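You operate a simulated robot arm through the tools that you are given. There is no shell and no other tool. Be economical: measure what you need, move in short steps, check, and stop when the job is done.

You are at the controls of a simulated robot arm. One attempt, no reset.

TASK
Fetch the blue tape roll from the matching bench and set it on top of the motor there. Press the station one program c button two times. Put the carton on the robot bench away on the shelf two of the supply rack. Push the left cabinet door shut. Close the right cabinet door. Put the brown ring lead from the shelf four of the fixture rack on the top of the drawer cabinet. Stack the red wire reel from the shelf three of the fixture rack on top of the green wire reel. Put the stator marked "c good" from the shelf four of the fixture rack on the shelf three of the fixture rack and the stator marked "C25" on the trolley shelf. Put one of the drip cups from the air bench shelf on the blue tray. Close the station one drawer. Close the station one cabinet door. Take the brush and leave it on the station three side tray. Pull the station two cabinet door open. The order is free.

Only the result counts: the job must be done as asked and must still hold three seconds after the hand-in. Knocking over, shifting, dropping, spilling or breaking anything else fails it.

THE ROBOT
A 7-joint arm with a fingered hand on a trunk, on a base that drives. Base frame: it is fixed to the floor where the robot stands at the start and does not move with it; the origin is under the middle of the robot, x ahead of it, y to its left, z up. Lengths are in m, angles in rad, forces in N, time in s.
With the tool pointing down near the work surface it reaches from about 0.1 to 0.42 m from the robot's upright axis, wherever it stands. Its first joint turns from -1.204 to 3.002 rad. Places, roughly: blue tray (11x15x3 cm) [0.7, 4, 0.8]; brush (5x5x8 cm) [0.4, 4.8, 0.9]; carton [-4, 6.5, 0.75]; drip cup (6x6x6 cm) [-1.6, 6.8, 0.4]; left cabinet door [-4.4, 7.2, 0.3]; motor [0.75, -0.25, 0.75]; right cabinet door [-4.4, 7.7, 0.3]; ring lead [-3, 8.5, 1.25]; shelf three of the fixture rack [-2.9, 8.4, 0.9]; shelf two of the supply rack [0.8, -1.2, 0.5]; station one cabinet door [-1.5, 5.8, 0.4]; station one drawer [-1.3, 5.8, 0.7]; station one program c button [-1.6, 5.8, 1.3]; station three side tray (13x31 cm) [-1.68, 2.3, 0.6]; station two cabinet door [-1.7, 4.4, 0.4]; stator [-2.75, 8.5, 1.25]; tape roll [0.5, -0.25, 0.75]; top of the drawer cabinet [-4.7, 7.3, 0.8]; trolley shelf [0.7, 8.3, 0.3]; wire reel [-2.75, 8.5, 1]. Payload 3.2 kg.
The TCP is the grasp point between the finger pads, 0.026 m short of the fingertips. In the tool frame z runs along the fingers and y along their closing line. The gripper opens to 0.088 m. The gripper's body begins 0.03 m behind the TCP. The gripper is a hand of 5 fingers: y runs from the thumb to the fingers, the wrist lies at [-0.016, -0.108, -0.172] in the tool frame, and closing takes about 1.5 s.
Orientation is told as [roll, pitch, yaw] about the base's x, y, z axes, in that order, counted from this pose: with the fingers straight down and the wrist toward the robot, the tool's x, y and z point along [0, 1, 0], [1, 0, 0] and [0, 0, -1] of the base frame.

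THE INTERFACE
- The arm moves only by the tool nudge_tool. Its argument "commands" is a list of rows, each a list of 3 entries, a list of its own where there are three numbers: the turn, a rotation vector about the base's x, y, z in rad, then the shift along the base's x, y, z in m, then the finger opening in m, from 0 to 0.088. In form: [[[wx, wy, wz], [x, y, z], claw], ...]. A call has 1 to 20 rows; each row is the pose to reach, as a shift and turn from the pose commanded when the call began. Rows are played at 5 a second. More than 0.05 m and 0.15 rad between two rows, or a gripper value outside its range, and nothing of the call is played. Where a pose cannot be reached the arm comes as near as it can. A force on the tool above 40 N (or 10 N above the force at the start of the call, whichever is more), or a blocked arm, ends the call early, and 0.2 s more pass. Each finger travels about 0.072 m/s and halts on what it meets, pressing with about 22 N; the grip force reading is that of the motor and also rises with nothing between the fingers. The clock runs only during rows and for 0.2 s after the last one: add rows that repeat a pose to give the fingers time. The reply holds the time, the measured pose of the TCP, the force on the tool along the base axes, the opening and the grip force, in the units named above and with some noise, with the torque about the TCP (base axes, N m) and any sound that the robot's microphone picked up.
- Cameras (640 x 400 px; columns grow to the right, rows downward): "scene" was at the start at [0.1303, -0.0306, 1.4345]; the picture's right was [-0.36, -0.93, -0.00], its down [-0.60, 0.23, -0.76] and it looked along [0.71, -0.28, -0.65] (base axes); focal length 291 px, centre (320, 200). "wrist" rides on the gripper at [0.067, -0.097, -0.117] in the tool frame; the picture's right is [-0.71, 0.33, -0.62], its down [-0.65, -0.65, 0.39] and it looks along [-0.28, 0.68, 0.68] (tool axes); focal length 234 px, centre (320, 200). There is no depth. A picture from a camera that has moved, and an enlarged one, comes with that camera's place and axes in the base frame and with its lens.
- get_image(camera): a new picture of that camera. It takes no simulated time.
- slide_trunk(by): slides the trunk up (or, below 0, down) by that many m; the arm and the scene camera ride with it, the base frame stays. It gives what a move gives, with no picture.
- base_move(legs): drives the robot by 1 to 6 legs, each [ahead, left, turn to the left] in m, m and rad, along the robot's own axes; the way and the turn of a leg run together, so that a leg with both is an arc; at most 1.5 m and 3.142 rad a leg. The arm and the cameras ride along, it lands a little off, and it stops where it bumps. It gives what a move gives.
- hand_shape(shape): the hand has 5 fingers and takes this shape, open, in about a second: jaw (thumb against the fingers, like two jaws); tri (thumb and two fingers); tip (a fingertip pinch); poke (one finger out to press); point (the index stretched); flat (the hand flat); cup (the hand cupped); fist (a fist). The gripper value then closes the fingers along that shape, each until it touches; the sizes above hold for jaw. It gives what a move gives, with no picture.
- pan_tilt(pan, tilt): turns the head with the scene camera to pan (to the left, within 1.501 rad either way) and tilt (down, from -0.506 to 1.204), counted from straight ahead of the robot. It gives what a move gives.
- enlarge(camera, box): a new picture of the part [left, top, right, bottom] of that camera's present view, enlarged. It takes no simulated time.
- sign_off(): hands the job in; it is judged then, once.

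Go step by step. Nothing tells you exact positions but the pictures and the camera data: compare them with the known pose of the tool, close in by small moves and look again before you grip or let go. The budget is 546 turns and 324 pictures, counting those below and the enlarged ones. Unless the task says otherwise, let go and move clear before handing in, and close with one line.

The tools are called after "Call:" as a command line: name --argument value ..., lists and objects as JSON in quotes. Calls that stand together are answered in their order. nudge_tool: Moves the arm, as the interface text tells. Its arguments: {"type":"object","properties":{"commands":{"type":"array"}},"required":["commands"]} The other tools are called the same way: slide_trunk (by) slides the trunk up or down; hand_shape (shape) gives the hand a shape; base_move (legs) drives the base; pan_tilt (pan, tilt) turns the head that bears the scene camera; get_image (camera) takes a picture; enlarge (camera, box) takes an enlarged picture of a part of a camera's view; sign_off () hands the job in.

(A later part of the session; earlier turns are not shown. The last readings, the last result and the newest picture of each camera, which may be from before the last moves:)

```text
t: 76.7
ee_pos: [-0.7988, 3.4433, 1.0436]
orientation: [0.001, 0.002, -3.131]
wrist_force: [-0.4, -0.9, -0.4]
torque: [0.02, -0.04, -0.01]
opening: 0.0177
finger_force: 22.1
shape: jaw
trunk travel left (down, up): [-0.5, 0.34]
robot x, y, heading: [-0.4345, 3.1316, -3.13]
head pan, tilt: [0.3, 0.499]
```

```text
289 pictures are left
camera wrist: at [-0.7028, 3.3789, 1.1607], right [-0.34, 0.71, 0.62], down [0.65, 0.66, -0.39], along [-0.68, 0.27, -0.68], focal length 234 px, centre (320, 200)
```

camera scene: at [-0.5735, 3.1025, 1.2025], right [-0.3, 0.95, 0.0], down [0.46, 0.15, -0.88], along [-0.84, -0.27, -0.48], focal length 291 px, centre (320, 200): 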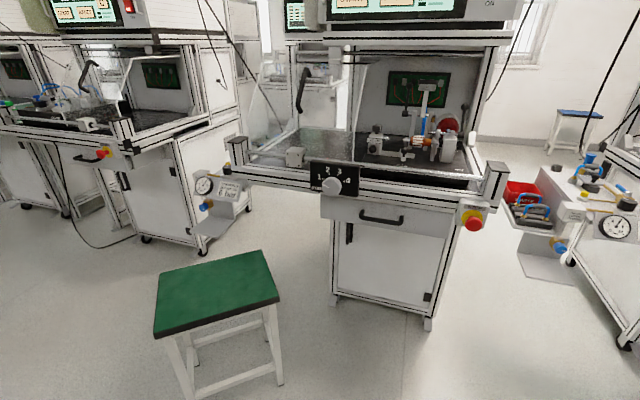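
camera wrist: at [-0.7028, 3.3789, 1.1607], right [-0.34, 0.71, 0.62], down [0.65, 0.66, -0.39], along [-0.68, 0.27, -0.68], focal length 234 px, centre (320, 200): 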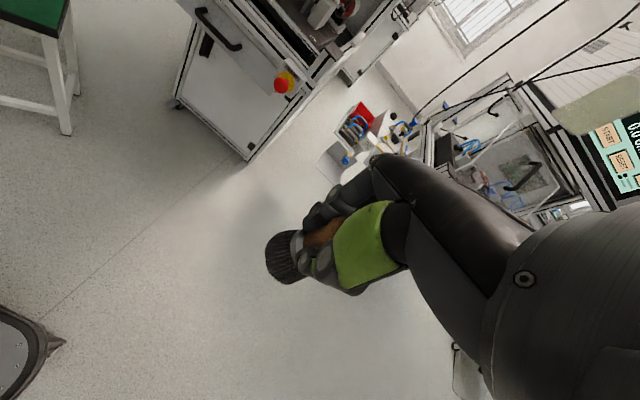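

Stations are spaced about 1.4 m; I need to identify which one is three and its side tray. Zoom.

Call:
enlarge --camera "scene" --box '[160, 120, 320, 260]'

Call:
enlarge --camera "scene" --box '[480, 130, 640, 300]'

Call:
pan_tilt --pan 0.3 --tilt -0.1

Call:
get_image --camera "scene"

```text
2.86 times, centred on (240, 190) of scene
camera zoom: at [-0.5735, 3.1025, 1.2025], right [-0.3, 0.95, 0.0], down [0.46, 0.15, -0.88], along [-0.84, -0.27, -0.48], focal length 831 px, centre (549, 229)
```

zoom: 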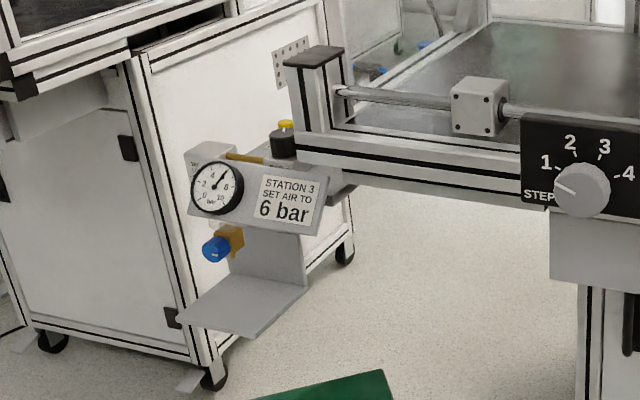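

```text
2.35 times, centred on (560, 215) of scene
camera zoom: at [-0.5735, 3.1025, 1.2025], right [-0.3, 0.95, 0.0], down [0.46, 0.15, -0.88], along [-0.84, -0.27, -0.48], focal length 685 px, centre (-245, 165)
```

zoom: 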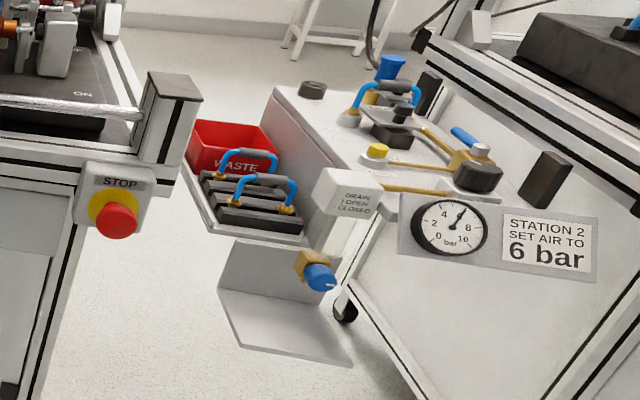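

```text
t: 77.7
ee_pos: [-0.8004, 3.4447, 1.0428]
orientation: [0.002, 0.002, -3.131]
wrist_force: [0.1, -0.7, -2.0]
torque: [0.03, 0.0, 0.01]
opening: 0.0176
finger_force: 22.2
shape: jaw
trunk travel left (down, up): [-0.5, 0.34]
robot x, y, heading: [-0.4365, 3.1315, -3.134]
head pan, tilt: [0.3, -0.099]
```

```text
286 pictures are left
camera scene: at [-0.5698, 3.1036, 1.2573], right [-0.31, 0.95, 0.0], down [-0.09, -0.03, -1.0], along [-0.95, -0.3, 0.1], focal length 291 px, centre (320, 200)
```

scene: 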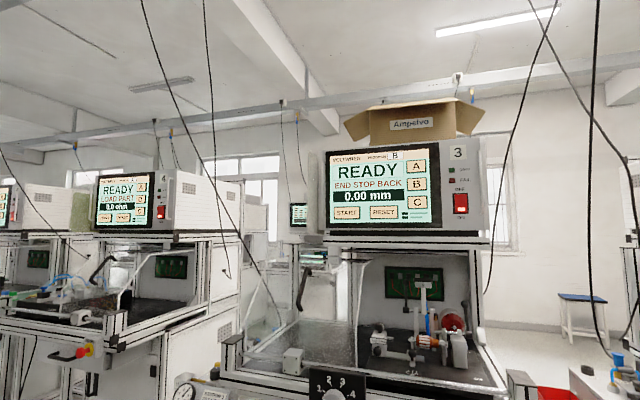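

The center station is three; its gauge panel and side tray are on its −y side (y≈2.3). I strafe left to look into that gap from the front.

Call:
base_move --legs '[[0, 1.1, 0]]'

Call:
pan_tilt --pan -0.2 --tilt 0.5

Call:
get_image --camera "scene"

Call:
get_image --camera "wrist"

```text
t: 83.4
ee_pos: [-0.7863, 2.3352, 1.0424]
orientation: [0.003, 0.001, -3.127]
wrist_force: [0.1, 0.4, -1.3]
torque: [-0.02, 0.03, 0.02]
opening: 0.0177
finger_force: 21.1
shape: jaw
trunk travel left (down, up): [-0.5, 0.34]
robot x, y, heading: [-0.418, 2.0233, -3.128]
head pan, tilt: [0.3, -0.099]
```

```text
t: 84.4
ee_pos: [-0.788, 2.336, 1.0425]
orientation: [0.0, 0.002, -3.125]
wrist_force: [-0.1, 0.2, -1.7]
torque: [0.0, 0.01, -0.05]
opening: 0.0179
finger_force: 22.1
shape: jaw
trunk travel left (down, up): [-0.5, 0.34]
robot x, y, heading: [-0.4268, 2.0232, -3.124]
head pan, tilt: [-0.201, 0.499]
```

```text
285 pictures are left
camera scene: at [-0.5625, 2.0392, 1.2026], right [0.18, 0.98, 0.0], down [0.47, -0.09, -0.88], along [-0.86, 0.16, -0.48], focal length 291 px, centre (320, 200)
```

scene: 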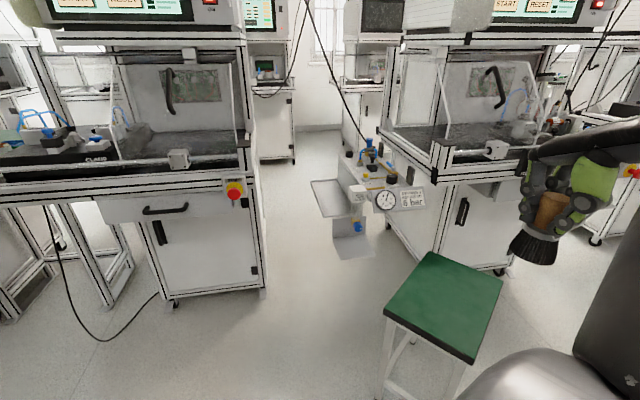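

```text
284 pictures are left
camera wrist: at [-0.6902, 2.2702, 1.1607], right [-0.34, 0.7, 0.62], down [0.64, 0.66, -0.39], along [-0.68, 0.27, -0.68], focal length 234 px, centre (320, 200)
```

wrist: 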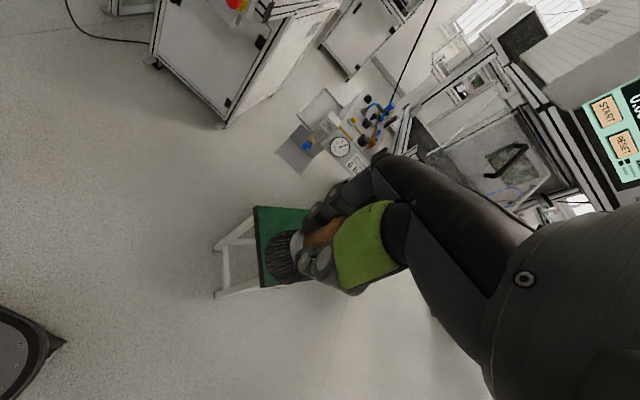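

The empty side tray spans about x −1.84…−1.51, y 2.22…2.36, z≈0.6. The base is only ~0.2 m half-size, so I drive ahead to x≈-1.03, then lower the trunk.

Call:
base_move --legs '[[0.6, 0, -0.015]]'

Call:
pan_tilt --pan -0.35 --tilt 0.7

Call:
get_image --camera "scene"

Call:
get_image --camera "wrist"

```text
t: 87.7
ee_pos: [-1.3781, 2.3386, 1.042]
orientation: [0.002, 0.004, 3.139]
wrist_force: [0.3, -0.2, -0.2]
torque: [-0.01, 0.01, 0.01]
opening: 0.0177
finger_force: 22.0
shape: jaw
trunk travel left (down, up): [-0.5, 0.34]
robot x, y, heading: [-1.0188, 2.0223, 3.142]
head pan, tilt: [-0.201, 0.499]
```

```text
t: 88.5
ee_pos: [-1.3775, 2.3385, 1.042]
orientation: [0.002, 0.003, 3.14]
wrist_force: [0.0, -0.9, -1.5]
torque: [-0.02, 0.0, 0.02]
opening: 0.0175
finger_force: 21.8
shape: jaw
trunk travel left (down, up): [-0.5, 0.34]
robot x, y, heading: [-1.0193, 2.0193, 3.136]
head pan, tilt: [-0.351, 0.7]
```

```text
283 pictures are left
camera scene: at [-1.1478, 2.0488, 1.1848], right [0.34, 0.94, 0.0], down [0.6, -0.22, -0.77], along [-0.72, 0.26, -0.64], focal length 291 px, centre (320, 200)
```

scene: 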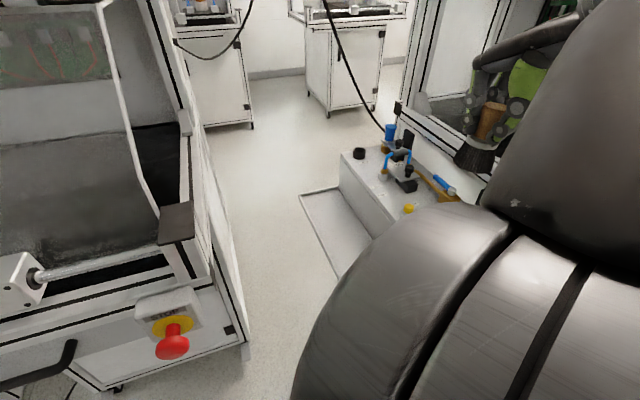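

```text
282 pictures are left
camera wrist: at [-1.2809, 2.2707, 1.1607], right [-0.33, 0.71, 0.62], down [0.66, 0.65, -0.39], along [-0.68, 0.28, -0.68], focal length 234 px, centre (320, 200)
```

wrist: 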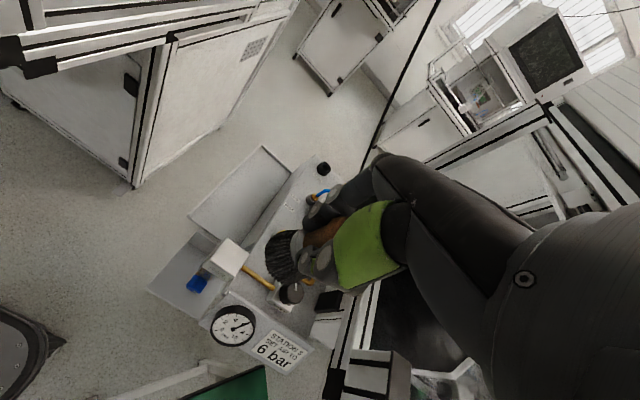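

Tray height 0.6 confirmed. I step 6 cm closer and extend the arm over the tray at the present height.

Call:
base_move --legs '[[0.06, 0, 0]]'

Call:
nudge_tool --commands '[[[0, 0, 0], [-0.045, -0.015, 0], 0.01], [[0, 0, 0], [-0.09, -0.03, 0], 0.01], [[0, 0, 0], [-0.135, -0.045, 0], 0.01], [[0, 0, 0], [-0.18, -0.058, 0], 0.01], [[0, 0, 0], [-0.2, -0.058, 0], 0.01]]'

Call:
slide_trunk --by -0.25

Call:
get_image --camera "wrist"

Call:
get_image --camera "scene"

```text
t: 89.4
ee_pos: [-1.437, 2.3377, 1.0424]
orientation: [0.003, 0.003, 3.139]
wrist_force: [-0.4, 0.0, -1.0]
torque: [0.0, -0.02, 0.0]
opening: 0.0174
finger_force: 22.1
shape: jaw
trunk travel left (down, up): [-0.5, 0.34]
robot x, y, heading: [-1.0788, 2.0183, 3.136]
head pan, tilt: [-0.351, 0.7]
```

```text
t: 90.6
ee_pos: [-1.6405, 2.2797, 1.0429]
orientation: [0.003, 0.002, 3.14]
wrist_force: [0.2, -0.5, -0.8]
torque: [-0.01, 0.01, 0.01]
opening: 0.0174
finger_force: 21.8
shape: jaw
trunk travel left (down, up): [-0.5, 0.34]
robot x, y, heading: [-1.0812, 2.0207, 3.145]
head pan, tilt: [-0.351, 0.7]
```

```text
t: 93.2
ee_pos: [-1.6387, 2.2801, 0.7931]
orientation: [0.003, 0.003, 3.139]
wrist_force: [-0.2, -0.1, -0.3]
torque: [0.01, 0.01, 0.0]
opening: 0.0173
finger_force: 21.8
shape: jaw
trunk travel left (down, up): [-0.25, 0.59]
robot x, y, heading: [-1.0805, 2.0231, 3.138]
head pan, tilt: [-0.351, 0.7]
```

```text
281 pictures are left
camera wrist: at [-1.5422, 2.2132, 0.9108], right [-0.33, 0.71, 0.62], down [0.66, 0.65, -0.39], along [-0.68, 0.28, -0.68], focal length 234 px, centre (320, 200)
```

wrist: 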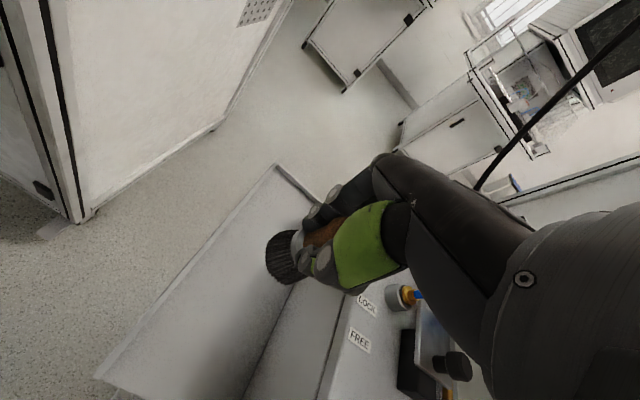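

```text
280 pictures are left
camera scene: at [-1.208, 2.0487, 0.9348], right [0.34, 0.94, 0.0], down [0.6, -0.22, -0.76], along [-0.72, 0.26, -0.64], focal length 291 px, centre (320, 200)
```

scene: 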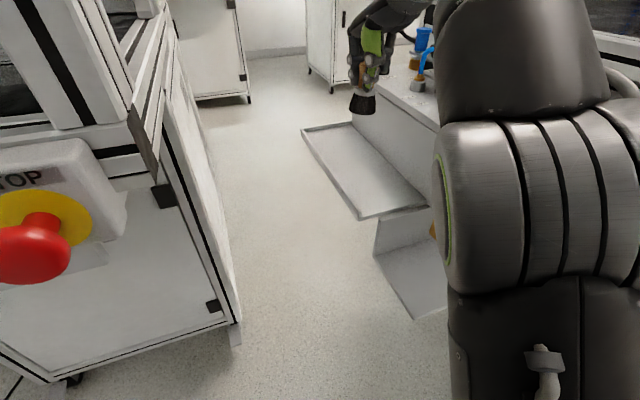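

The brush hovers over the tray. Lower further.

Call:
slide_trunk --by -0.11

Call:
enlarge --camera "scene" --box '[280, 0, 440, 100]'

Call:
enlarge --camera "wrist" --box '[200, 150, 440, 350]'

```text
t: 94.6
ee_pos: [-1.6374, 2.2803, 0.6822]
orientation: [0.003, 0.002, 3.142]
wrist_force: [0.1, -0.4, -0.2]
torque: [0.01, 0.02, 0.0]
opening: 0.0174
finger_force: 21.7
shape: jaw
trunk travel left (down, up): [-0.14, 0.7]
robot x, y, heading: [-1.0784, 2.0171, 3.14]
head pan, tilt: [-0.351, 0.7]
```

```text
4.00 times, centred on (360, 50) of scene
camera zoom: at [-1.208, 2.0487, 0.8248], right [0.34, 0.94, 0.0], down [0.6, -0.22, -0.76], along [-0.72, 0.26, -0.64], focal length 1164 px, centre (160, 800)
```

zoom: 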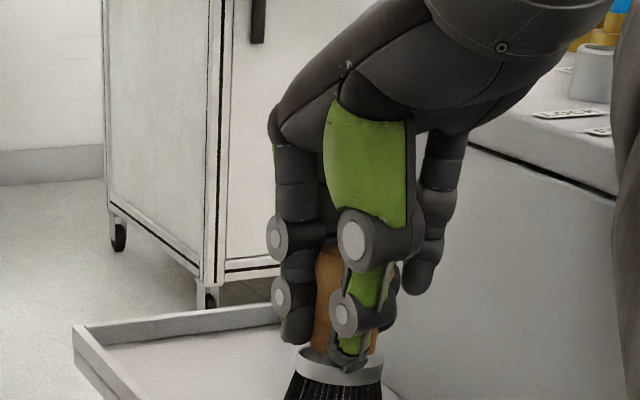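

```text
2.00 times, centred on (320, 250) of wrist
camera zoom: at [-1.5422, 2.2132, 0.8008], right [-0.33, 0.71, 0.62], down [0.66, 0.65, -0.39], along [-0.68, 0.28, -0.68], focal length 468 px, centre (320, 100)
```

zoom: 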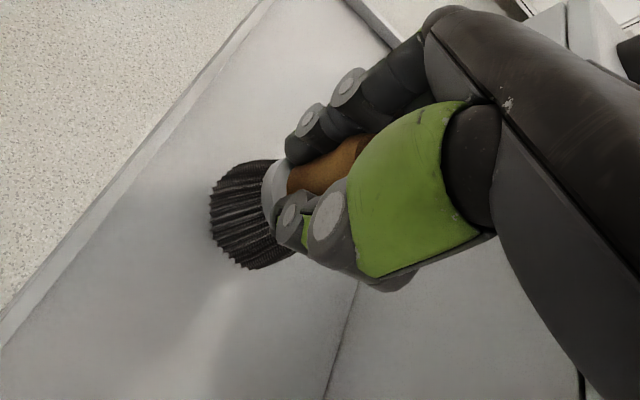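

Close to the tray floor. Lower in small steps watching force.

Call:
nudge_tool --commands '[[[0, 0, 0], [0, -0.005, -0.006], 0.01], [[0, 0, 0], [0, -0.005, -0.012], 0.01]]'

Call:
nudge_tool --commands '[[[0, 0, 0], [0, 0, -0.005], 0.01]]'

Call:
nudge_tool --commands '[[[0, 0, 0], [0, 0, -0.004], 0.01]]'

```text
t: 95.2
ee_pos: [-1.6377, 2.2752, 0.6709]
orientation: [0.002, 0.003, 3.141]
wrist_force: [0.4, 0.6, -1.0]
torque: [-0.02, 0.02, -0.02]
opening: 0.0177
finger_force: 22.1
shape: jaw
trunk travel left (down, up): [-0.14, 0.7]
robot x, y, heading: [-1.0773, 2.0176, 3.142]
head pan, tilt: [-0.351, 0.7]
```

```text
t: 95.6
ee_pos: [-1.638, 2.2745, 0.667]
orientation: [0.002, 0.0, 3.142]
wrist_force: [-0.3, -0.5, 3.2]
torque: [0.04, 0.04, 0.0]
opening: 0.0175
finger_force: 21.8
shape: jaw
trunk travel left (down, up): [-0.14, 0.7]
robot x, y, heading: [-1.0824, 2.0172, 3.134]
head pan, tilt: [-0.351, 0.7]
```

```text
t: 96.0
ee_pos: [-1.6373, 2.274, 0.664]
orientation: [0.001, -0.003, -3.142]
wrist_force: [0.7, -3.9, 10.8]
torque: [0.07, 0.13, 0.05]
opening: 0.0179
finger_force: 22.8
shape: jaw
trunk travel left (down, up): [-0.14, 0.7]
robot x, y, heading: [-1.0799, 2.0202, 3.138]
head pan, tilt: [-0.351, 0.7]
```

Contact. Release, then rise.

Call:
nudge_tool --commands '[[[0, 0, 0], [0, 0, 0.003], 0.01], [[0, 0, 0], [0, 0, 0.004], 0.03], [[0, 0, 0], [0, 0, 0.004], 0.06], [[0, 0, 0], [0, 0, 0.004], 0.06], [[0, 0, 0], [0, 0, 0.004], 0.06], [[0, 0, 0], [0, 0, 0.03], 0.06], [[0, 0, 0], [0, 0, 0.06], 0.06]]'

Call:
slide_trunk --by 0.25

Call:
get_image --camera "scene"

Call:
get_image --camera "wrist"

```text
t: 97.6
ee_pos: [-1.6376, 2.2753, 0.7202]
orientation: [0.003, 0.004, 3.139]
wrist_force: [0.2, -0.1, -0.2]
torque: [0.01, -0.01, -0.01]
opening: 0.0597
finger_force: 0.0
shape: jaw
trunk travel left (down, up): [-0.14, 0.7]
robot x, y, heading: [-1.0768, 2.0208, 3.144]
head pan, tilt: [-0.351, 0.7]
```

```text
t: 100.2
ee_pos: [-1.6377, 2.2745, 0.9719]
orientation: [0.002, 0.003, 3.139]
wrist_force: [-0.1, -0.4, 0.4]
torque: [0.01, 0.0, -0.01]
opening: 0.0595
finger_force: 0.1
shape: jaw
trunk travel left (down, up): [-0.39, 0.45]
robot x, y, heading: [-1.0807, 2.0169, 3.142]
head pan, tilt: [-0.351, 0.7]
```

```text
277 pictures are left
camera scene: at [-1.2081, 2.0488, 1.0747], right [0.34, 0.94, 0.0], down [0.6, -0.22, -0.76], along [-0.72, 0.26, -0.64], focal length 291 px, centre (320, 200)
```

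scene: 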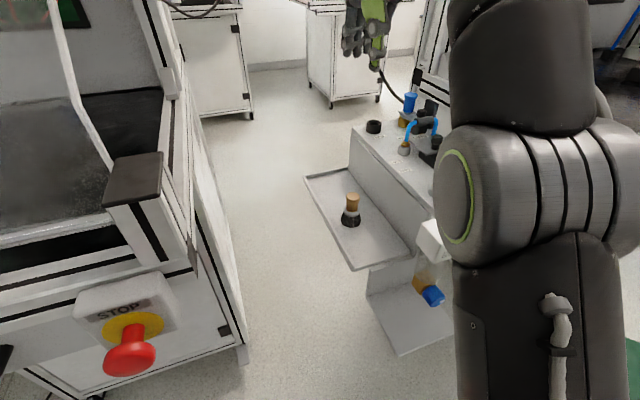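

```text
276 pictures are left
camera wrist: at [-1.5419, 2.2081, 1.0893], right [-0.33, 0.71, 0.62], down [0.66, 0.65, -0.39], along [-0.68, 0.28, -0.68], focal length 234 px, centre (320, 200)
```

wrist: 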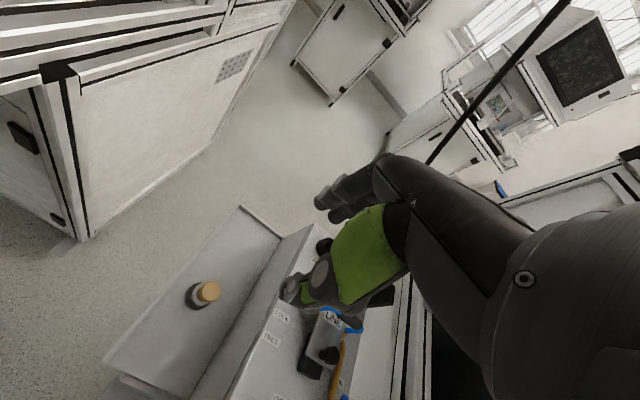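

Brush placed. Back out, tuck the arm, strafe to station two (y≈4.4).

Call:
nudge_tool --commands '[[[0, 0, 0], [0.045, 0.01, 0], 0.06], [[0, 0, 0], [0.09, 0.02, 0], 0.06], [[0, 0, 0], [0.135, 0.03, 0], 0.06], [[0, 0, 0], [0.18, 0.04, 0], 0.06], [[0, 0, 0], [0.22, 0.05, 0], 0.06]]'

Call:
base_move --legs '[[-0.55, 0, 0], [0, -1.45, 0], [0, -0.85, 0]]'

Call:
pan_tilt --pan 0.0 --tilt 0.7

Call:
get_image --camera "scene"

```text
t: 101.4
ee_pos: [-1.4181, 2.327, 0.9713]
orientation: [0.003, 0.001, -3.142]
wrist_force: [-0.3, 1.1, 0.2]
torque: [0.03, 0.03, 0.0]
opening: 0.0597
finger_force: 0.0
shape: jaw
trunk travel left (down, up): [-0.39, 0.45]
robot x, y, heading: [-1.0811, 2.0188, 3.143]
head pan, tilt: [-0.351, 0.7]
```

```text
t: 115.5
ee_pos: [-0.8306, 4.6218, 0.9715]
orientation: [0.002, 0.001, 3.123]
wrist_force: [0.2, 0.6, -0.4]
torque: [0.0, -0.03, 0.0]
opening: 0.0599
finger_force: 0.0
shape: jaw
trunk travel left (down, up): [-0.39, 0.45]
robot x, y, heading: [-0.4999, 4.3078, 3.122]
head pan, tilt: [-0.351, 0.7]
```

```text
t: 116.3
ee_pos: [-0.8302, 4.6207, 0.9717]
orientation: [0.003, 0.002, 3.123]
wrist_force: [0.4, 0.4, -0.1]
torque: [0.02, -0.02, 0.02]
opening: 0.0597
finger_force: 0.0
shape: jaw
trunk travel left (down, up): [-0.39, 0.45]
robot x, y, heading: [-0.4964, 4.31, 3.123]
head pan, tilt: [0.0, 0.7]
```

```text
275 pictures are left
camera scene: at [-0.6315, 4.3113, 1.0748], right [0.02, 1.0, 0.0], down [0.64, -0.01, -0.76], along [-0.76, 0.01, -0.64], focal length 291 px, centre (320, 200)
```

scene: 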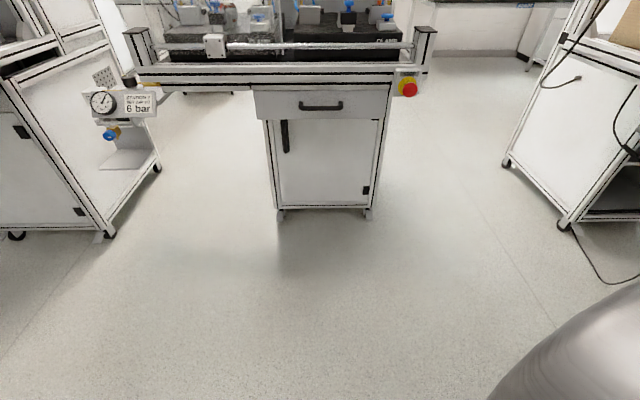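

This is station two; the door has a vertical handle on its left (about x −1.73, y 4.18, z 0.42–0.57), hinged on the right, under an overhanging worktop. I turn the hand horizontal (fingers forward, closing sideways) in free space first.

Call:
nudge_tool --commands '[[[0.08, 0.08, 0.08], [-0.01, 0, 0], 0.07], [[0.16, 0.16, 0.16], [-0.02, 0, 0], 0.07], [[0.24, 0.24, 0.24], [-0.03, 0, 0], 0.07], [[0.32, 0.32, 0.32], [-0.04, 0, 0], 0.07], [[0.4, 0.4, 0.4], [-0.05, 0, 0], 0.07], [[0.48, 0.48, 0.48], [-0.06, 0, 0], 0.07], [[0.56, 0.56, 0.56], [-0.07, 0, 0], 0.07], [[0.64, 0.64, 0.64], [-0.08, 0, 0], 0.07], [[0.72, 0.72, 0.72], [-0.09, 0, 0], 0.07], [[0.8, 0.8, 0.8], [-0.1, 0, 0], 0.07], [[0.88, 0.88, 0.88], [-0.11, 0, 0], 0.07], [[0.96, 0.96, 0.96], [-0.12, 0, 0], 0.07], [[1.04, 1.04, 1.04], [-0.13, 0, 0], 0.07], [[1.12, 1.12, 1.12], [-0.14, 0, 0], 0.07], [[1.2, 1.2, 1.2], [-0.15, 0, 0], 0.07], [[1.209, 1.209, 1.209], [-0.15, 0, 0], 0.07]]'

Call:
get_image --camera "wrist"

```text
t: 119.7
ee_pos: [-0.9863, 4.6194, 0.9787]
orientation: [-1.566, -0.017, -1.573]
wrist_force: [-0.5, -0.5, 0.2]
torque: [0.02, 0.02, -0.01]
opening: 0.0695
finger_force: 0.0
shape: jaw
out of reach, approached as far as the arm can: row 1, 2, 3, 4, 5, 6, 7, 8, 9, 15, 16
trunk travel left (down, up): [-0.39, 0.45]
robot x, y, heading: [-0.5035, 4.3105, 3.12]
head pan, tilt: [0.0, 0.7]
```

```text
274 pictures are left
camera wrist: at [-0.8714, 4.7161, 0.9109], right [0.62, -0.32, 0.72], down [-0.39, 0.67, 0.64], along [-0.68, -0.67, 0.29], focal length 234 px, centre (320, 200)
```

wrist: 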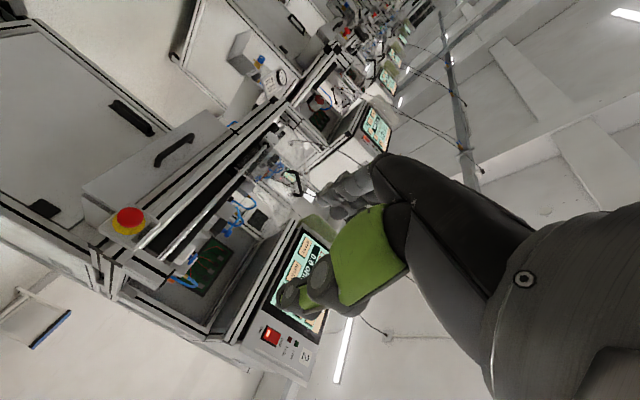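

Hand is horizontal now. Lower the trunk fully and reposition the base in front of the handle.

Call:
slide_trunk --by -0.38

Call:
base_move --legs '[[0.15, 0.36, 0.02]]'

Call:
pan_tilt --pan -0.3 --tilt 0.2

Call:
get_image --camera "scene"

```text
t: 123.4
ee_pos: [-0.9884, 4.6205, 0.5982]
orientation: [-1.566, -0.02, -1.576]
wrist_force: [-0.9, -0.8, -0.2]
torque: [0.01, 0.05, -0.01]
opening: 0.0696
finger_force: 0.2
shape: jaw
trunk travel left (down, up): [-0.01, 0.83]
robot x, y, heading: [-0.4964, 4.3056, 3.126]
head pan, tilt: [0.0, 0.7]
```

```text
t: 125.8
ee_pos: [-1.1462, 4.2497, 0.599]
orientation: [-1.565, -0.019, -1.555]
wrist_force: [0.2, -0.1, -0.8]
torque: [0.03, 0.02, -0.03]
opening: 0.0695
finger_force: 0.1
shape: jaw
trunk travel left (down, up): [-0.01, 0.83]
robot x, y, heading: [-0.6528, 3.9446, -3.137]
head pan, tilt: [0.0, 0.7]
```

```text
t: 126.8
ee_pos: [-1.1461, 4.2496, 0.5988]
orientation: [-1.566, -0.02, -1.556]
wrist_force: [0.6, 0.0, 0.1]
torque: [-0.03, 0.0, -0.01]
opening: 0.0697
finger_force: 0.1
shape: jaw
trunk travel left (down, up): [-0.01, 0.83]
robot x, y, heading: [-0.6512, 3.9474, -3.14]
head pan, tilt: [-0.3, 0.201]
```

```text
273 pictures are left
camera scene: at [-0.7868, 3.9746, 0.7401], right [0.29, 0.96, 0.0], down [0.19, -0.06, -0.98], along [-0.94, 0.29, -0.2], focal length 291 px, centre (320, 200)
```

scene: 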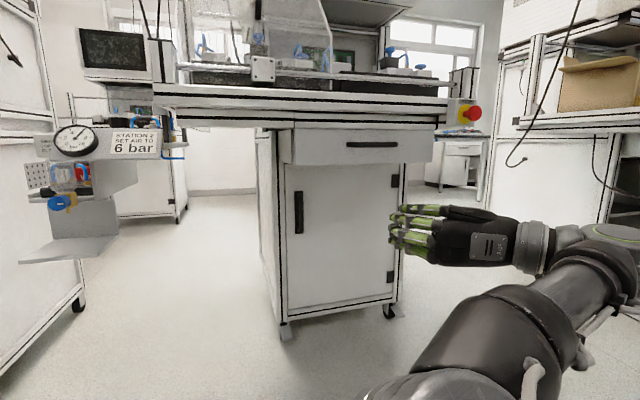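

The handle is at about (-1.70, 4.184, 0.51). I align height and y, then drive ahead.

Call:
nudge_tool --commands '[[[0, 0, 0], [0, -0.03, -0.03], 0.07], [[0, 0, 0], [0, -0.06, -0.06], 0.07], [[0, 0, 0], [0, -0.066, -0.089], 0.07]]'

Call:
base_move --legs '[[0.35, 0, 0]]'

Call:
get_image --camera "scene"

Call:
get_image --camera "wrist"

```text
t: 127.6
ee_pos: [-1.1805, 4.2057, 0.5396]
orientation: [-1.566, -0.022, -1.557]
wrist_force: [0.0, -0.1, -0.1]
torque: [0.02, -0.01, 0.01]
opening: 0.0697
finger_force: 0.0
shape: jaw
out of reach, approached as far as the arm can: row 1, 2, 3
trunk travel left (down, up): [-0.01, 0.83]
robot x, y, heading: [-0.6491, 3.9484, -3.14]
head pan, tilt: [-0.3, 0.201]
```

```text
t: 129.8
ee_pos: [-1.5266, 4.206, 0.5399]
orientation: [-1.565, -0.021, -1.558]
wrist_force: [-0.6, 0.2, -0.4]
torque: [0.03, -0.01, 0.01]
opening: 0.0698
finger_force: 0.0
shape: jaw
trunk travel left (down, up): [-0.01, 0.83]
robot x, y, heading: [-0.9936, 3.9453, -3.139]
head pan, tilt: [-0.3, 0.201]
```

```text
272 pictures are left
camera scene: at [-1.1338, 3.9742, 0.7402], right [0.29, 0.96, 0.0], down [0.19, -0.06, -0.98], along [-0.94, 0.29, -0.2], focal length 291 px, centre (320, 200)
```

scene: 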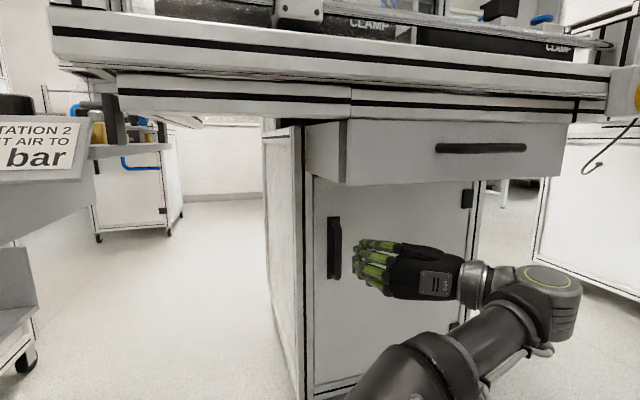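

```text
271 pictures are left
camera wrist: at [-1.4117, 4.3033, 0.4719], right [0.62, -0.31, 0.72], down [-0.4, 0.66, 0.63], along [-0.67, -0.68, 0.29], focal length 234 px, centre (320, 200)
```

wrist: 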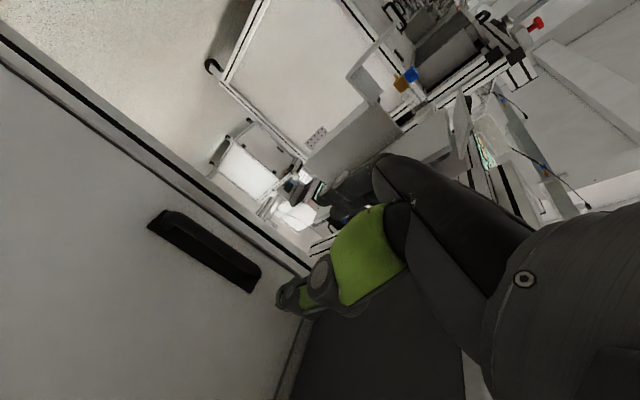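

The handle is at about (-1.72,4.19,0.50). I zoom to see how it sticks out.

Call:
enlarge --camera "wrist" --box '[120, 180, 320, 320]'

Call:
enlarge --camera "scene" --box '[280, 190, 440, 310]'

```text
2.86 times, centred on (220, 250) of wrist
camera zoom: at [-1.4117, 4.3033, 0.4719], right [0.62, -0.31, 0.72], down [-0.4, 0.66, 0.63], along [-0.67, -0.68, 0.29], focal length 669 px, centre (606, 57)
```

zoom: 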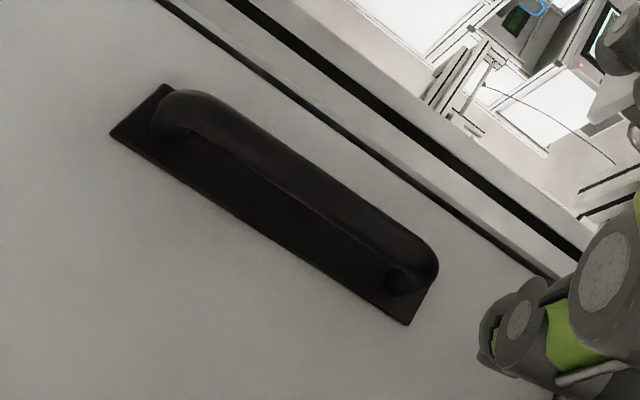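

```text
3.33 times, centred on (360, 250) of scene
camera zoom: at [-1.1338, 3.9742, 0.7402], right [0.29, 0.96, 0.0], down [0.19, -0.06, -0.98], along [-0.94, 0.29, -0.2], focal length 970 px, centre (187, 33)
```

zoom: 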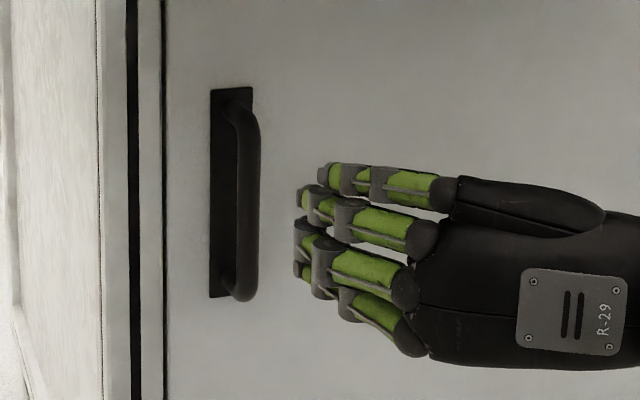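

It is a bow handle, good for a grasp. I extend toward it.

Call:
nudge_tool --commands '[[[0, 0, 0], [-0.03, -0.005, -0.01], 0.07], [[0, 0, 0], [-0.06, -0.01, -0.02], 0.07], [[0, 0, 0], [-0.09, -0.015, -0.03], 0.07], [[0, 0, 0], [-0.12, -0.015, -0.037], 0.07]]'

Call:
get_image --camera "scene"

Call:
get_image --camera "wrist"

```text
t: 130.8
ee_pos: [-1.647, 4.1915, 0.5032]
orientation: [-1.566, -0.021, -1.558]
wrist_force: [0.9, 0.0, 0.0]
torque: [-0.01, -0.02, 0.05]
opening: 0.0698
finger_force: 0.0
shape: jaw
trunk travel left (down, up): [-0.01, 0.83]
robot x, y, heading: [-0.997, 3.9495, -3.143]
head pan, tilt: [-0.3, 0.201]
```

```text
268 pictures are left
camera scene: at [-1.1338, 3.9742, 0.7402], right [0.29, 0.96, 0.0], down [0.19, -0.06, -0.98], along [-0.94, 0.29, -0.2], focal length 291 px, centre (320, 200)
```

scene: 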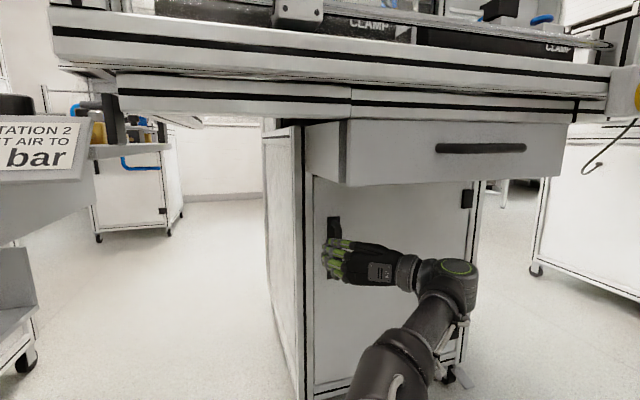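

```text
267 pictures are left
camera wrist: at [-1.5326, 4.2887, 0.4348], right [0.62, -0.31, 0.72], down [-0.4, 0.66, 0.63], along [-0.67, -0.68, 0.29], focal length 234 px, centre (320, 200)
```

wrist: 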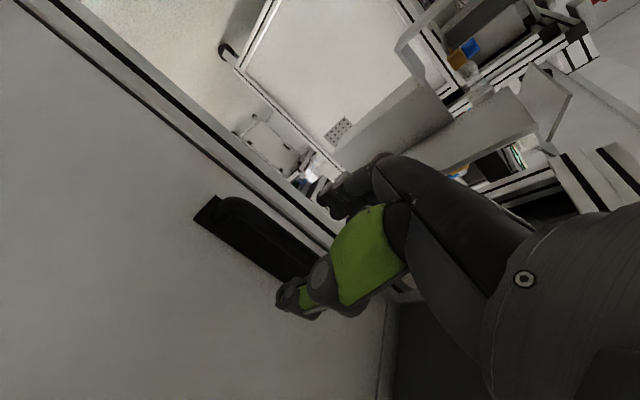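

Aligned in y. Forward 4.5 cm.

Call:
nudge_tool --commands '[[[0, 0, 0], [-0.025, 0, 0], 0.07], [[0, 0, 0], [-0.045, 0, 0], 0.07]]'

Call:
enlarge --camera "scene" --box '[280, 190, 440, 310]'

Call:
enlarge --camera "wrist" --box '[200, 140, 440, 320]'

```text
t: 131.4
ee_pos: [-1.6928, 4.191, 0.5024]
orientation: [-1.566, -0.023, -1.557]
wrist_force: [-0.1, -0.6, 0.3]
torque: [0.01, 0.0, 0.0]
opening: 0.0697
finger_force: 0.1
shape: jaw
trunk travel left (down, up): [-0.01, 0.83]
robot x, y, heading: [-0.996, 3.9435, -3.14]
head pan, tilt: [-0.3, 0.201]
```

```text
3.33 times, centred on (360, 250) of scene
camera zoom: at [-1.1338, 3.9742, 0.7402], right [0.29, 0.96, 0.0], down [0.19, -0.06, -0.98], along [-0.94, 0.29, -0.2], focal length 970 px, centre (187, 33)
```

zoom: 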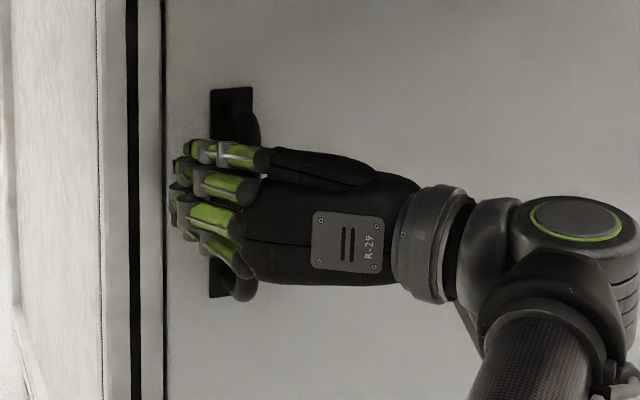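

```text
2.22 times, centred on (320, 230) of wrist
camera zoom: at [-1.5775, 4.2887, 0.4339], right [0.62, -0.31, 0.72], down [-0.4, 0.66, 0.63], along [-0.67, -0.68, 0.29], focal length 520 px, centre (320, 133)
```

zoom: 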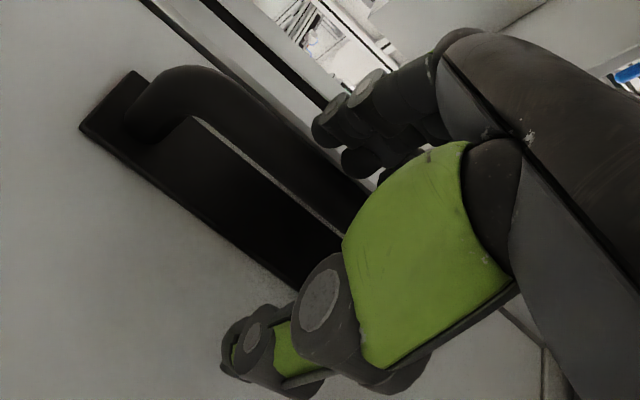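

The bar is between thumb and fingers. Close on it and pull a first stretch along the door's arc.

Call:
nudge_tool --commands '[[[0, 0, 0], [0, 0, 0], 0.04], [[0, 0, 0], [0, 0, 0], 0.01], [[0, 0, 0], [0, 0, 0], 0.0], [[0, 0, 0], [0, 0, 0], 0.0], [[0, 0, 0], [0, 0, 0], 0.0], [[0, 0, 0], [0, 0, 0], 0.0], [[0, 0, 0], [0, 0, 0], 0.0], [[0, 0, 0], [0, 0, 0], 0.0]]'

Call:
nudge_tool --commands '[[[0, 0, 0.03], [0.019, 0.003, 0], 0.0], [[0, 0, 0.07], [0.038, 0.006, 0], 0.0], [[0, 0, 0.1], [0.056, 0.01, 0], 0.0], [[0, 0, 0.14], [0.0747, 0.0155, 0], 0.0]]'

Call:
get_image --camera "scene"

```text
t: 133.2
ee_pos: [-1.6923, 4.1912, 0.5017]
orientation: [-1.566, -0.021, -1.558]
wrist_force: [-0.5, -0.6, 0.5]
torque: [0.15, 0.03, 0.08]
opening: 0.0001
finger_force: 21.7
shape: jaw
trunk travel left (down, up): [-0.01, 0.83]
robot x, y, heading: [-0.9965, 3.9446, -3.139]
head pan, tilt: [-0.3, 0.201]
```

```text
t: 134.2
ee_pos: [-1.618, 4.2067, 0.5018]
orientation: [-1.563, -0.02, -1.416]
wrist_force: [0.9, -5.5, -3.4]
torque: [0.2, 0.1, 0.13]
opening: 0.0002
finger_force: 21.9
shape: jaw
trunk travel left (down, up): [-0.01, 0.83]
robot x, y, heading: [-0.9957, 3.949, -3.141]
head pan, tilt: [-0.3, 0.201]
```

```text
264 pictures are left
camera scene: at [-1.1341, 3.9739, 0.7401], right [0.29, 0.96, 0.0], down [0.19, -0.06, -0.98], along [-0.94, 0.29, -0.2], focal length 291 px, centre (320, 200)
```

scene: 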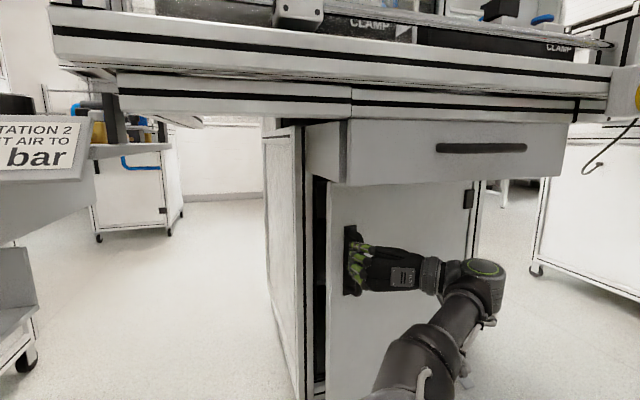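

The door is opening. Continue along the arc.

Call:
nudge_tool --commands '[[[0, 0, 0.04], [0.018, 0.006, 0], 0.0], [[0, 0, 0.08], [0.0358, 0.0133, 0], 0.0], [[0, 0, 0.12], [0.0535, 0.0215, 0], 0.0], [[0, 0, 0.16], [0.0701, 0.0301, 0], 0.0], [[0, 0, 0.2], [0.087, 0.04, 0], 0.0], [[0, 0, 0.24], [0.1026, 0.0502, 0], 0.0], [[0, 0, 0.28], [0.118, 0.0615, 0], 0.0], [[0, 0, 0.32], [0.1329, 0.0735, 0], 0.0]]'

Call:
get_image --camera "scene"

```text
t: 135.0
ee_pos: [-1.5908, 4.2171, 0.5028]
orientation: [-1.542, -0.023, -1.285]
wrist_force: [3.0, -8.3, -11.8]
torque: [0.25, 0.07, 0.08]
opening: 0.0012
finger_force: 21.9
shape: jaw
out of reach, approached as far as the arm can: row 2, 3
trunk travel left (down, up): [-0.01, 0.83]
robot x, y, heading: [-0.9967, 3.9447, -3.138]
head pan, tilt: [-0.3, 0.201]
stopped in row 3: the force on the tool passed its limit at 46 N (the readings are from after the stop); the commanded pose is now the measured one
```

```text
263 pictures are left
camera scene: at [-1.1347, 3.9732, 0.7399], right [0.29, 0.96, 0.0], down [0.19, -0.06, -0.98], along [-0.94, 0.29, -0.2], focal length 291 px, centre (320, 200)
```

scene: 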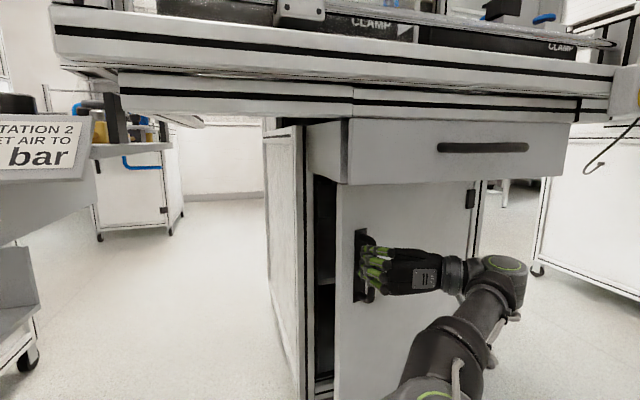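

The arm is folded to its limit; I'll pull by driving the base along the arc instead.

Call:
base_move --legs '[[-0.074, -0.036, 0]]'

Call:
get_image --camera "scene"

```text
t: 136.1
ee_pos: [-1.5164, 4.2562, 0.5038]
orientation: [-1.546, -0.022, -1.289]
wrist_force: [6.9, -11.6, -17.5]
torque: [0.28, 0.13, 0.23]
opening: 0.0009
finger_force: 22.2
shape: jaw
trunk travel left (down, up): [-0.01, 0.83]
robot x, y, heading: [-0.9201, 3.9799, -3.138]
head pan, tilt: [-0.3, 0.201]
```

```text
262 pictures are left
camera scene: at [-1.0611, 4.0096, 0.7398], right [0.29, 0.96, 0.0], down [0.19, -0.06, -0.98], along [-0.94, 0.29, -0.2], focal length 291 px, centre (320, 200)
```

scene: 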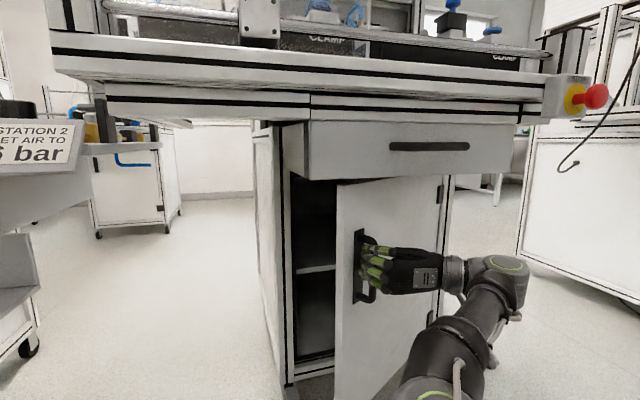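

Works well. Continue along the arc.

Call:
base_move --legs '[[-0.056, -0.048, 0]]'

Call:
base_move --legs '[[-0.045, -0.058, 0]]'

Call:
get_image --camera "scene"

```text
t: 137.1
ee_pos: [-1.4602, 4.3022, 0.5042]
orientation: [-1.546, -0.021, -1.285]
wrist_force: [16.5, -18.1, -15.5]
torque: [0.25, 0.24, 0.3]
opening: 0.0004
finger_force: 22.5
shape: jaw
trunk travel left (down, up): [-0.01, 0.83]
robot x, y, heading: [-0.8683, 4.0307, -3.135]
head pan, tilt: [-0.3, 0.201]
```

```text
t: 138.1
ee_pos: [-1.4147, 4.3584, 0.5053]
orientation: [-1.544, -0.02, -1.28]
wrist_force: [18.4, -13.7, -11.7]
torque: [0.15, 0.18, 0.23]
opening: 0.0006
finger_force: 22.0
shape: jaw
trunk travel left (down, up): [-0.01, 0.83]
robot x, y, heading: [-0.822, 4.0925, -3.137]
head pan, tilt: [-0.3, 0.201]
```

```text
261 pictures are left
camera scene: at [-0.9594, 4.1154, 0.7401], right [0.29, 0.96, 0.0], down [0.19, -0.06, -0.98], along [-0.94, 0.29, -0.2], focal length 291 px, centre (320, 200)
```

scene: 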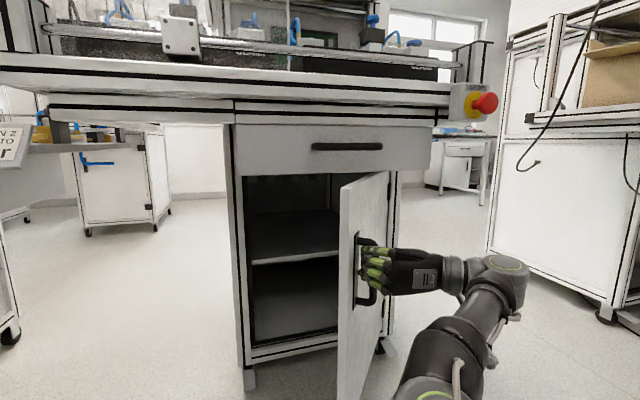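

Open ~50°. Two more steps to get it wide.

Call:
base_move --legs '[[-0.03, -0.066, 0]]'

Call:
base_move --legs '[[-0.018, -0.07, 0]]'

Call:
get_image --camera "scene"

```text
t: 139.2
ee_pos: [-1.3838, 4.4228, 0.505]
orientation: [-1.545, -0.02, -1.269]
wrist_force: [27.4, -12.7, -11.5]
torque: [0.14, 0.24, 0.23]
opening: 0.0014
finger_force: 22.2
shape: jaw
trunk travel left (down, up): [-0.01, 0.83]
robot x, y, heading: [-0.7903, 4.1529, -3.137]
head pan, tilt: [-0.3, 0.201]
```

```text
t: 140.2
ee_pos: [-1.3637, 4.4926, 0.5054]
orientation: [-1.541, -0.021, -1.262]
wrist_force: [33.0, -8.3, -10.5]
torque: [0.04, 0.51, 0.31]
opening: 0.0016
finger_force: 21.6
shape: jaw
trunk travel left (down, up): [-0.01, 0.83]
robot x, y, heading: [-0.7754, 4.2265, -3.137]
head pan, tilt: [-0.3, 0.201]
```

```text
260 pictures are left
camera scene: at [-0.9108, 4.251, 0.7404], right [0.29, 0.96, 0.0], down [0.19, -0.06, -0.98], along [-0.94, 0.29, -0.2], focal length 291 px, centre (320, 200)
```

scene: 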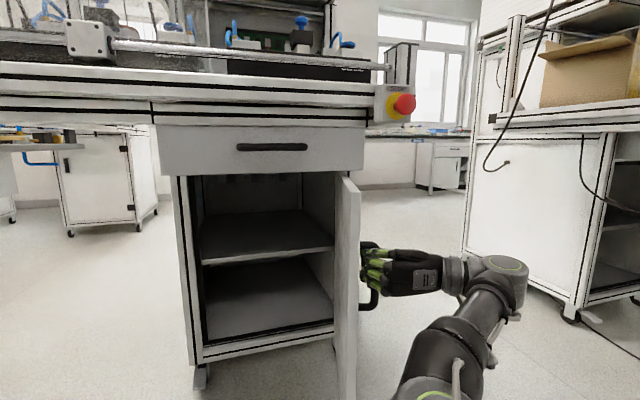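

Open about 75–80°. Release the bar and withdraw.

Call:
nudge_tool --commands '[[[0, 0, 0], [0, 0, 0], 0.02], [[0, 0, 0], [0, 0, 0], 0.04], [[0, 0, 0], [0, 0, 0], 0.05], [[0, 0, 0], [0, 0, 0], 0.05], [[0, 0, 0], [0, 0, 0], 0.05]]'

Call:
get_image --camera "wrist"

Call:
enlarge --camera "scene" --box '[300, 170, 460, 330]'

```text
t: 141.4
ee_pos: [-1.3649, 4.4934, 0.5042]
orientation: [-1.541, -0.022, -1.261]
wrist_force: [-2.9, 2.6, -2.4]
torque: [0.04, 0.04, -0.29]
opening: 0.0461
finger_force: 0.1
shape: jaw
trunk travel left (down, up): [-0.01, 0.83]
robot x, y, heading: [-0.7764, 4.2222, -3.138]
head pan, tilt: [-0.3, 0.201]
```

```text
259 pictures are left
camera wrist: at [-1.2818, 4.6205, 0.4388], right [0.67, -0.12, 0.73], down [-0.59, 0.51, 0.62], along [-0.45, -0.85, 0.27], focal length 234 px, centre (320, 200)
```

wrist: 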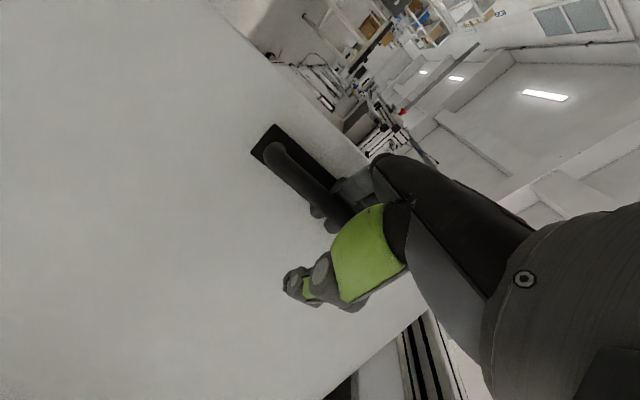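

```text
2.50 times, centred on (380, 250) of scene
camera zoom: at [-0.9127, 4.2513, 0.7401], right [0.29, 0.96, 0.0], down [0.19, -0.06, -0.98], along [-0.94, 0.29, -0.2], focal length 727 px, centre (170, 75)
```

zoom: 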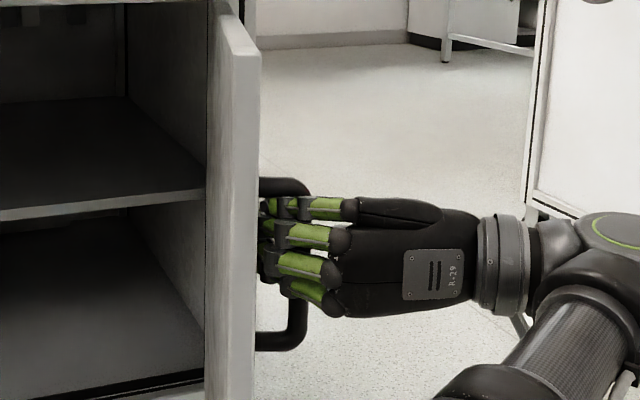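

Fingers are released; slide out backwards along the finger direction.

Call:
base_move --legs '[[-0.12, -0.04, 0]]'

Call:
base_move --legs '[[-0.2, 0, 0]]'

Call:
get_image --camera "scene"

```text
t: 142.7
ee_pos: [-1.2445, 4.5326, 0.5041]
orientation: [-1.543, -0.021, -1.262]
wrist_force: [-0.6, -0.4, 0.1]
torque: [-0.01, 0.01, 0.01]
opening: 0.0497
finger_force: 0.0
shape: jaw
trunk travel left (down, up): [-0.01, 0.83]
robot x, y, heading: [-0.6541, 4.2665, -3.138]
head pan, tilt: [-0.3, 0.201]
```

```text
t: 144.2
ee_pos: [-1.0452, 4.5333, 0.5041]
orientation: [-1.54, -0.021, -1.261]
wrist_force: [0.0, -0.7, -0.2]
torque: [-0.01, -0.02, -0.02]
opening: 0.0494
finger_force: 0.0
shape: jaw
trunk travel left (down, up): [-0.01, 0.83]
robot x, y, heading: [-0.4535, 4.2688, -3.137]
head pan, tilt: [-0.3, 0.201]
```

```text
257 pictures are left
camera scene: at [-0.5923, 4.2924, 0.7402], right [0.29, 0.96, 0.0], down [0.19, -0.06, -0.98], along [-0.94, 0.28, -0.2], focal length 291 px, centre (320, 200)
```

scene: 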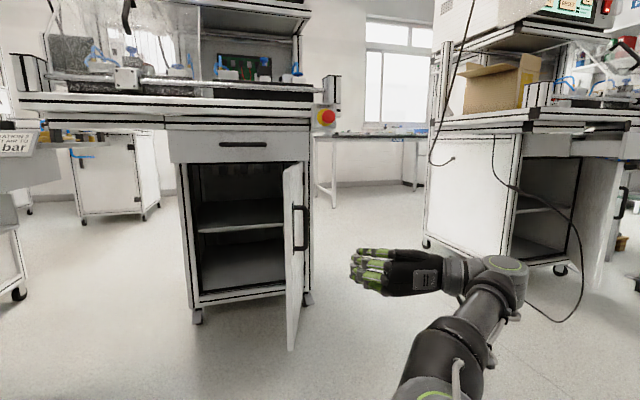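

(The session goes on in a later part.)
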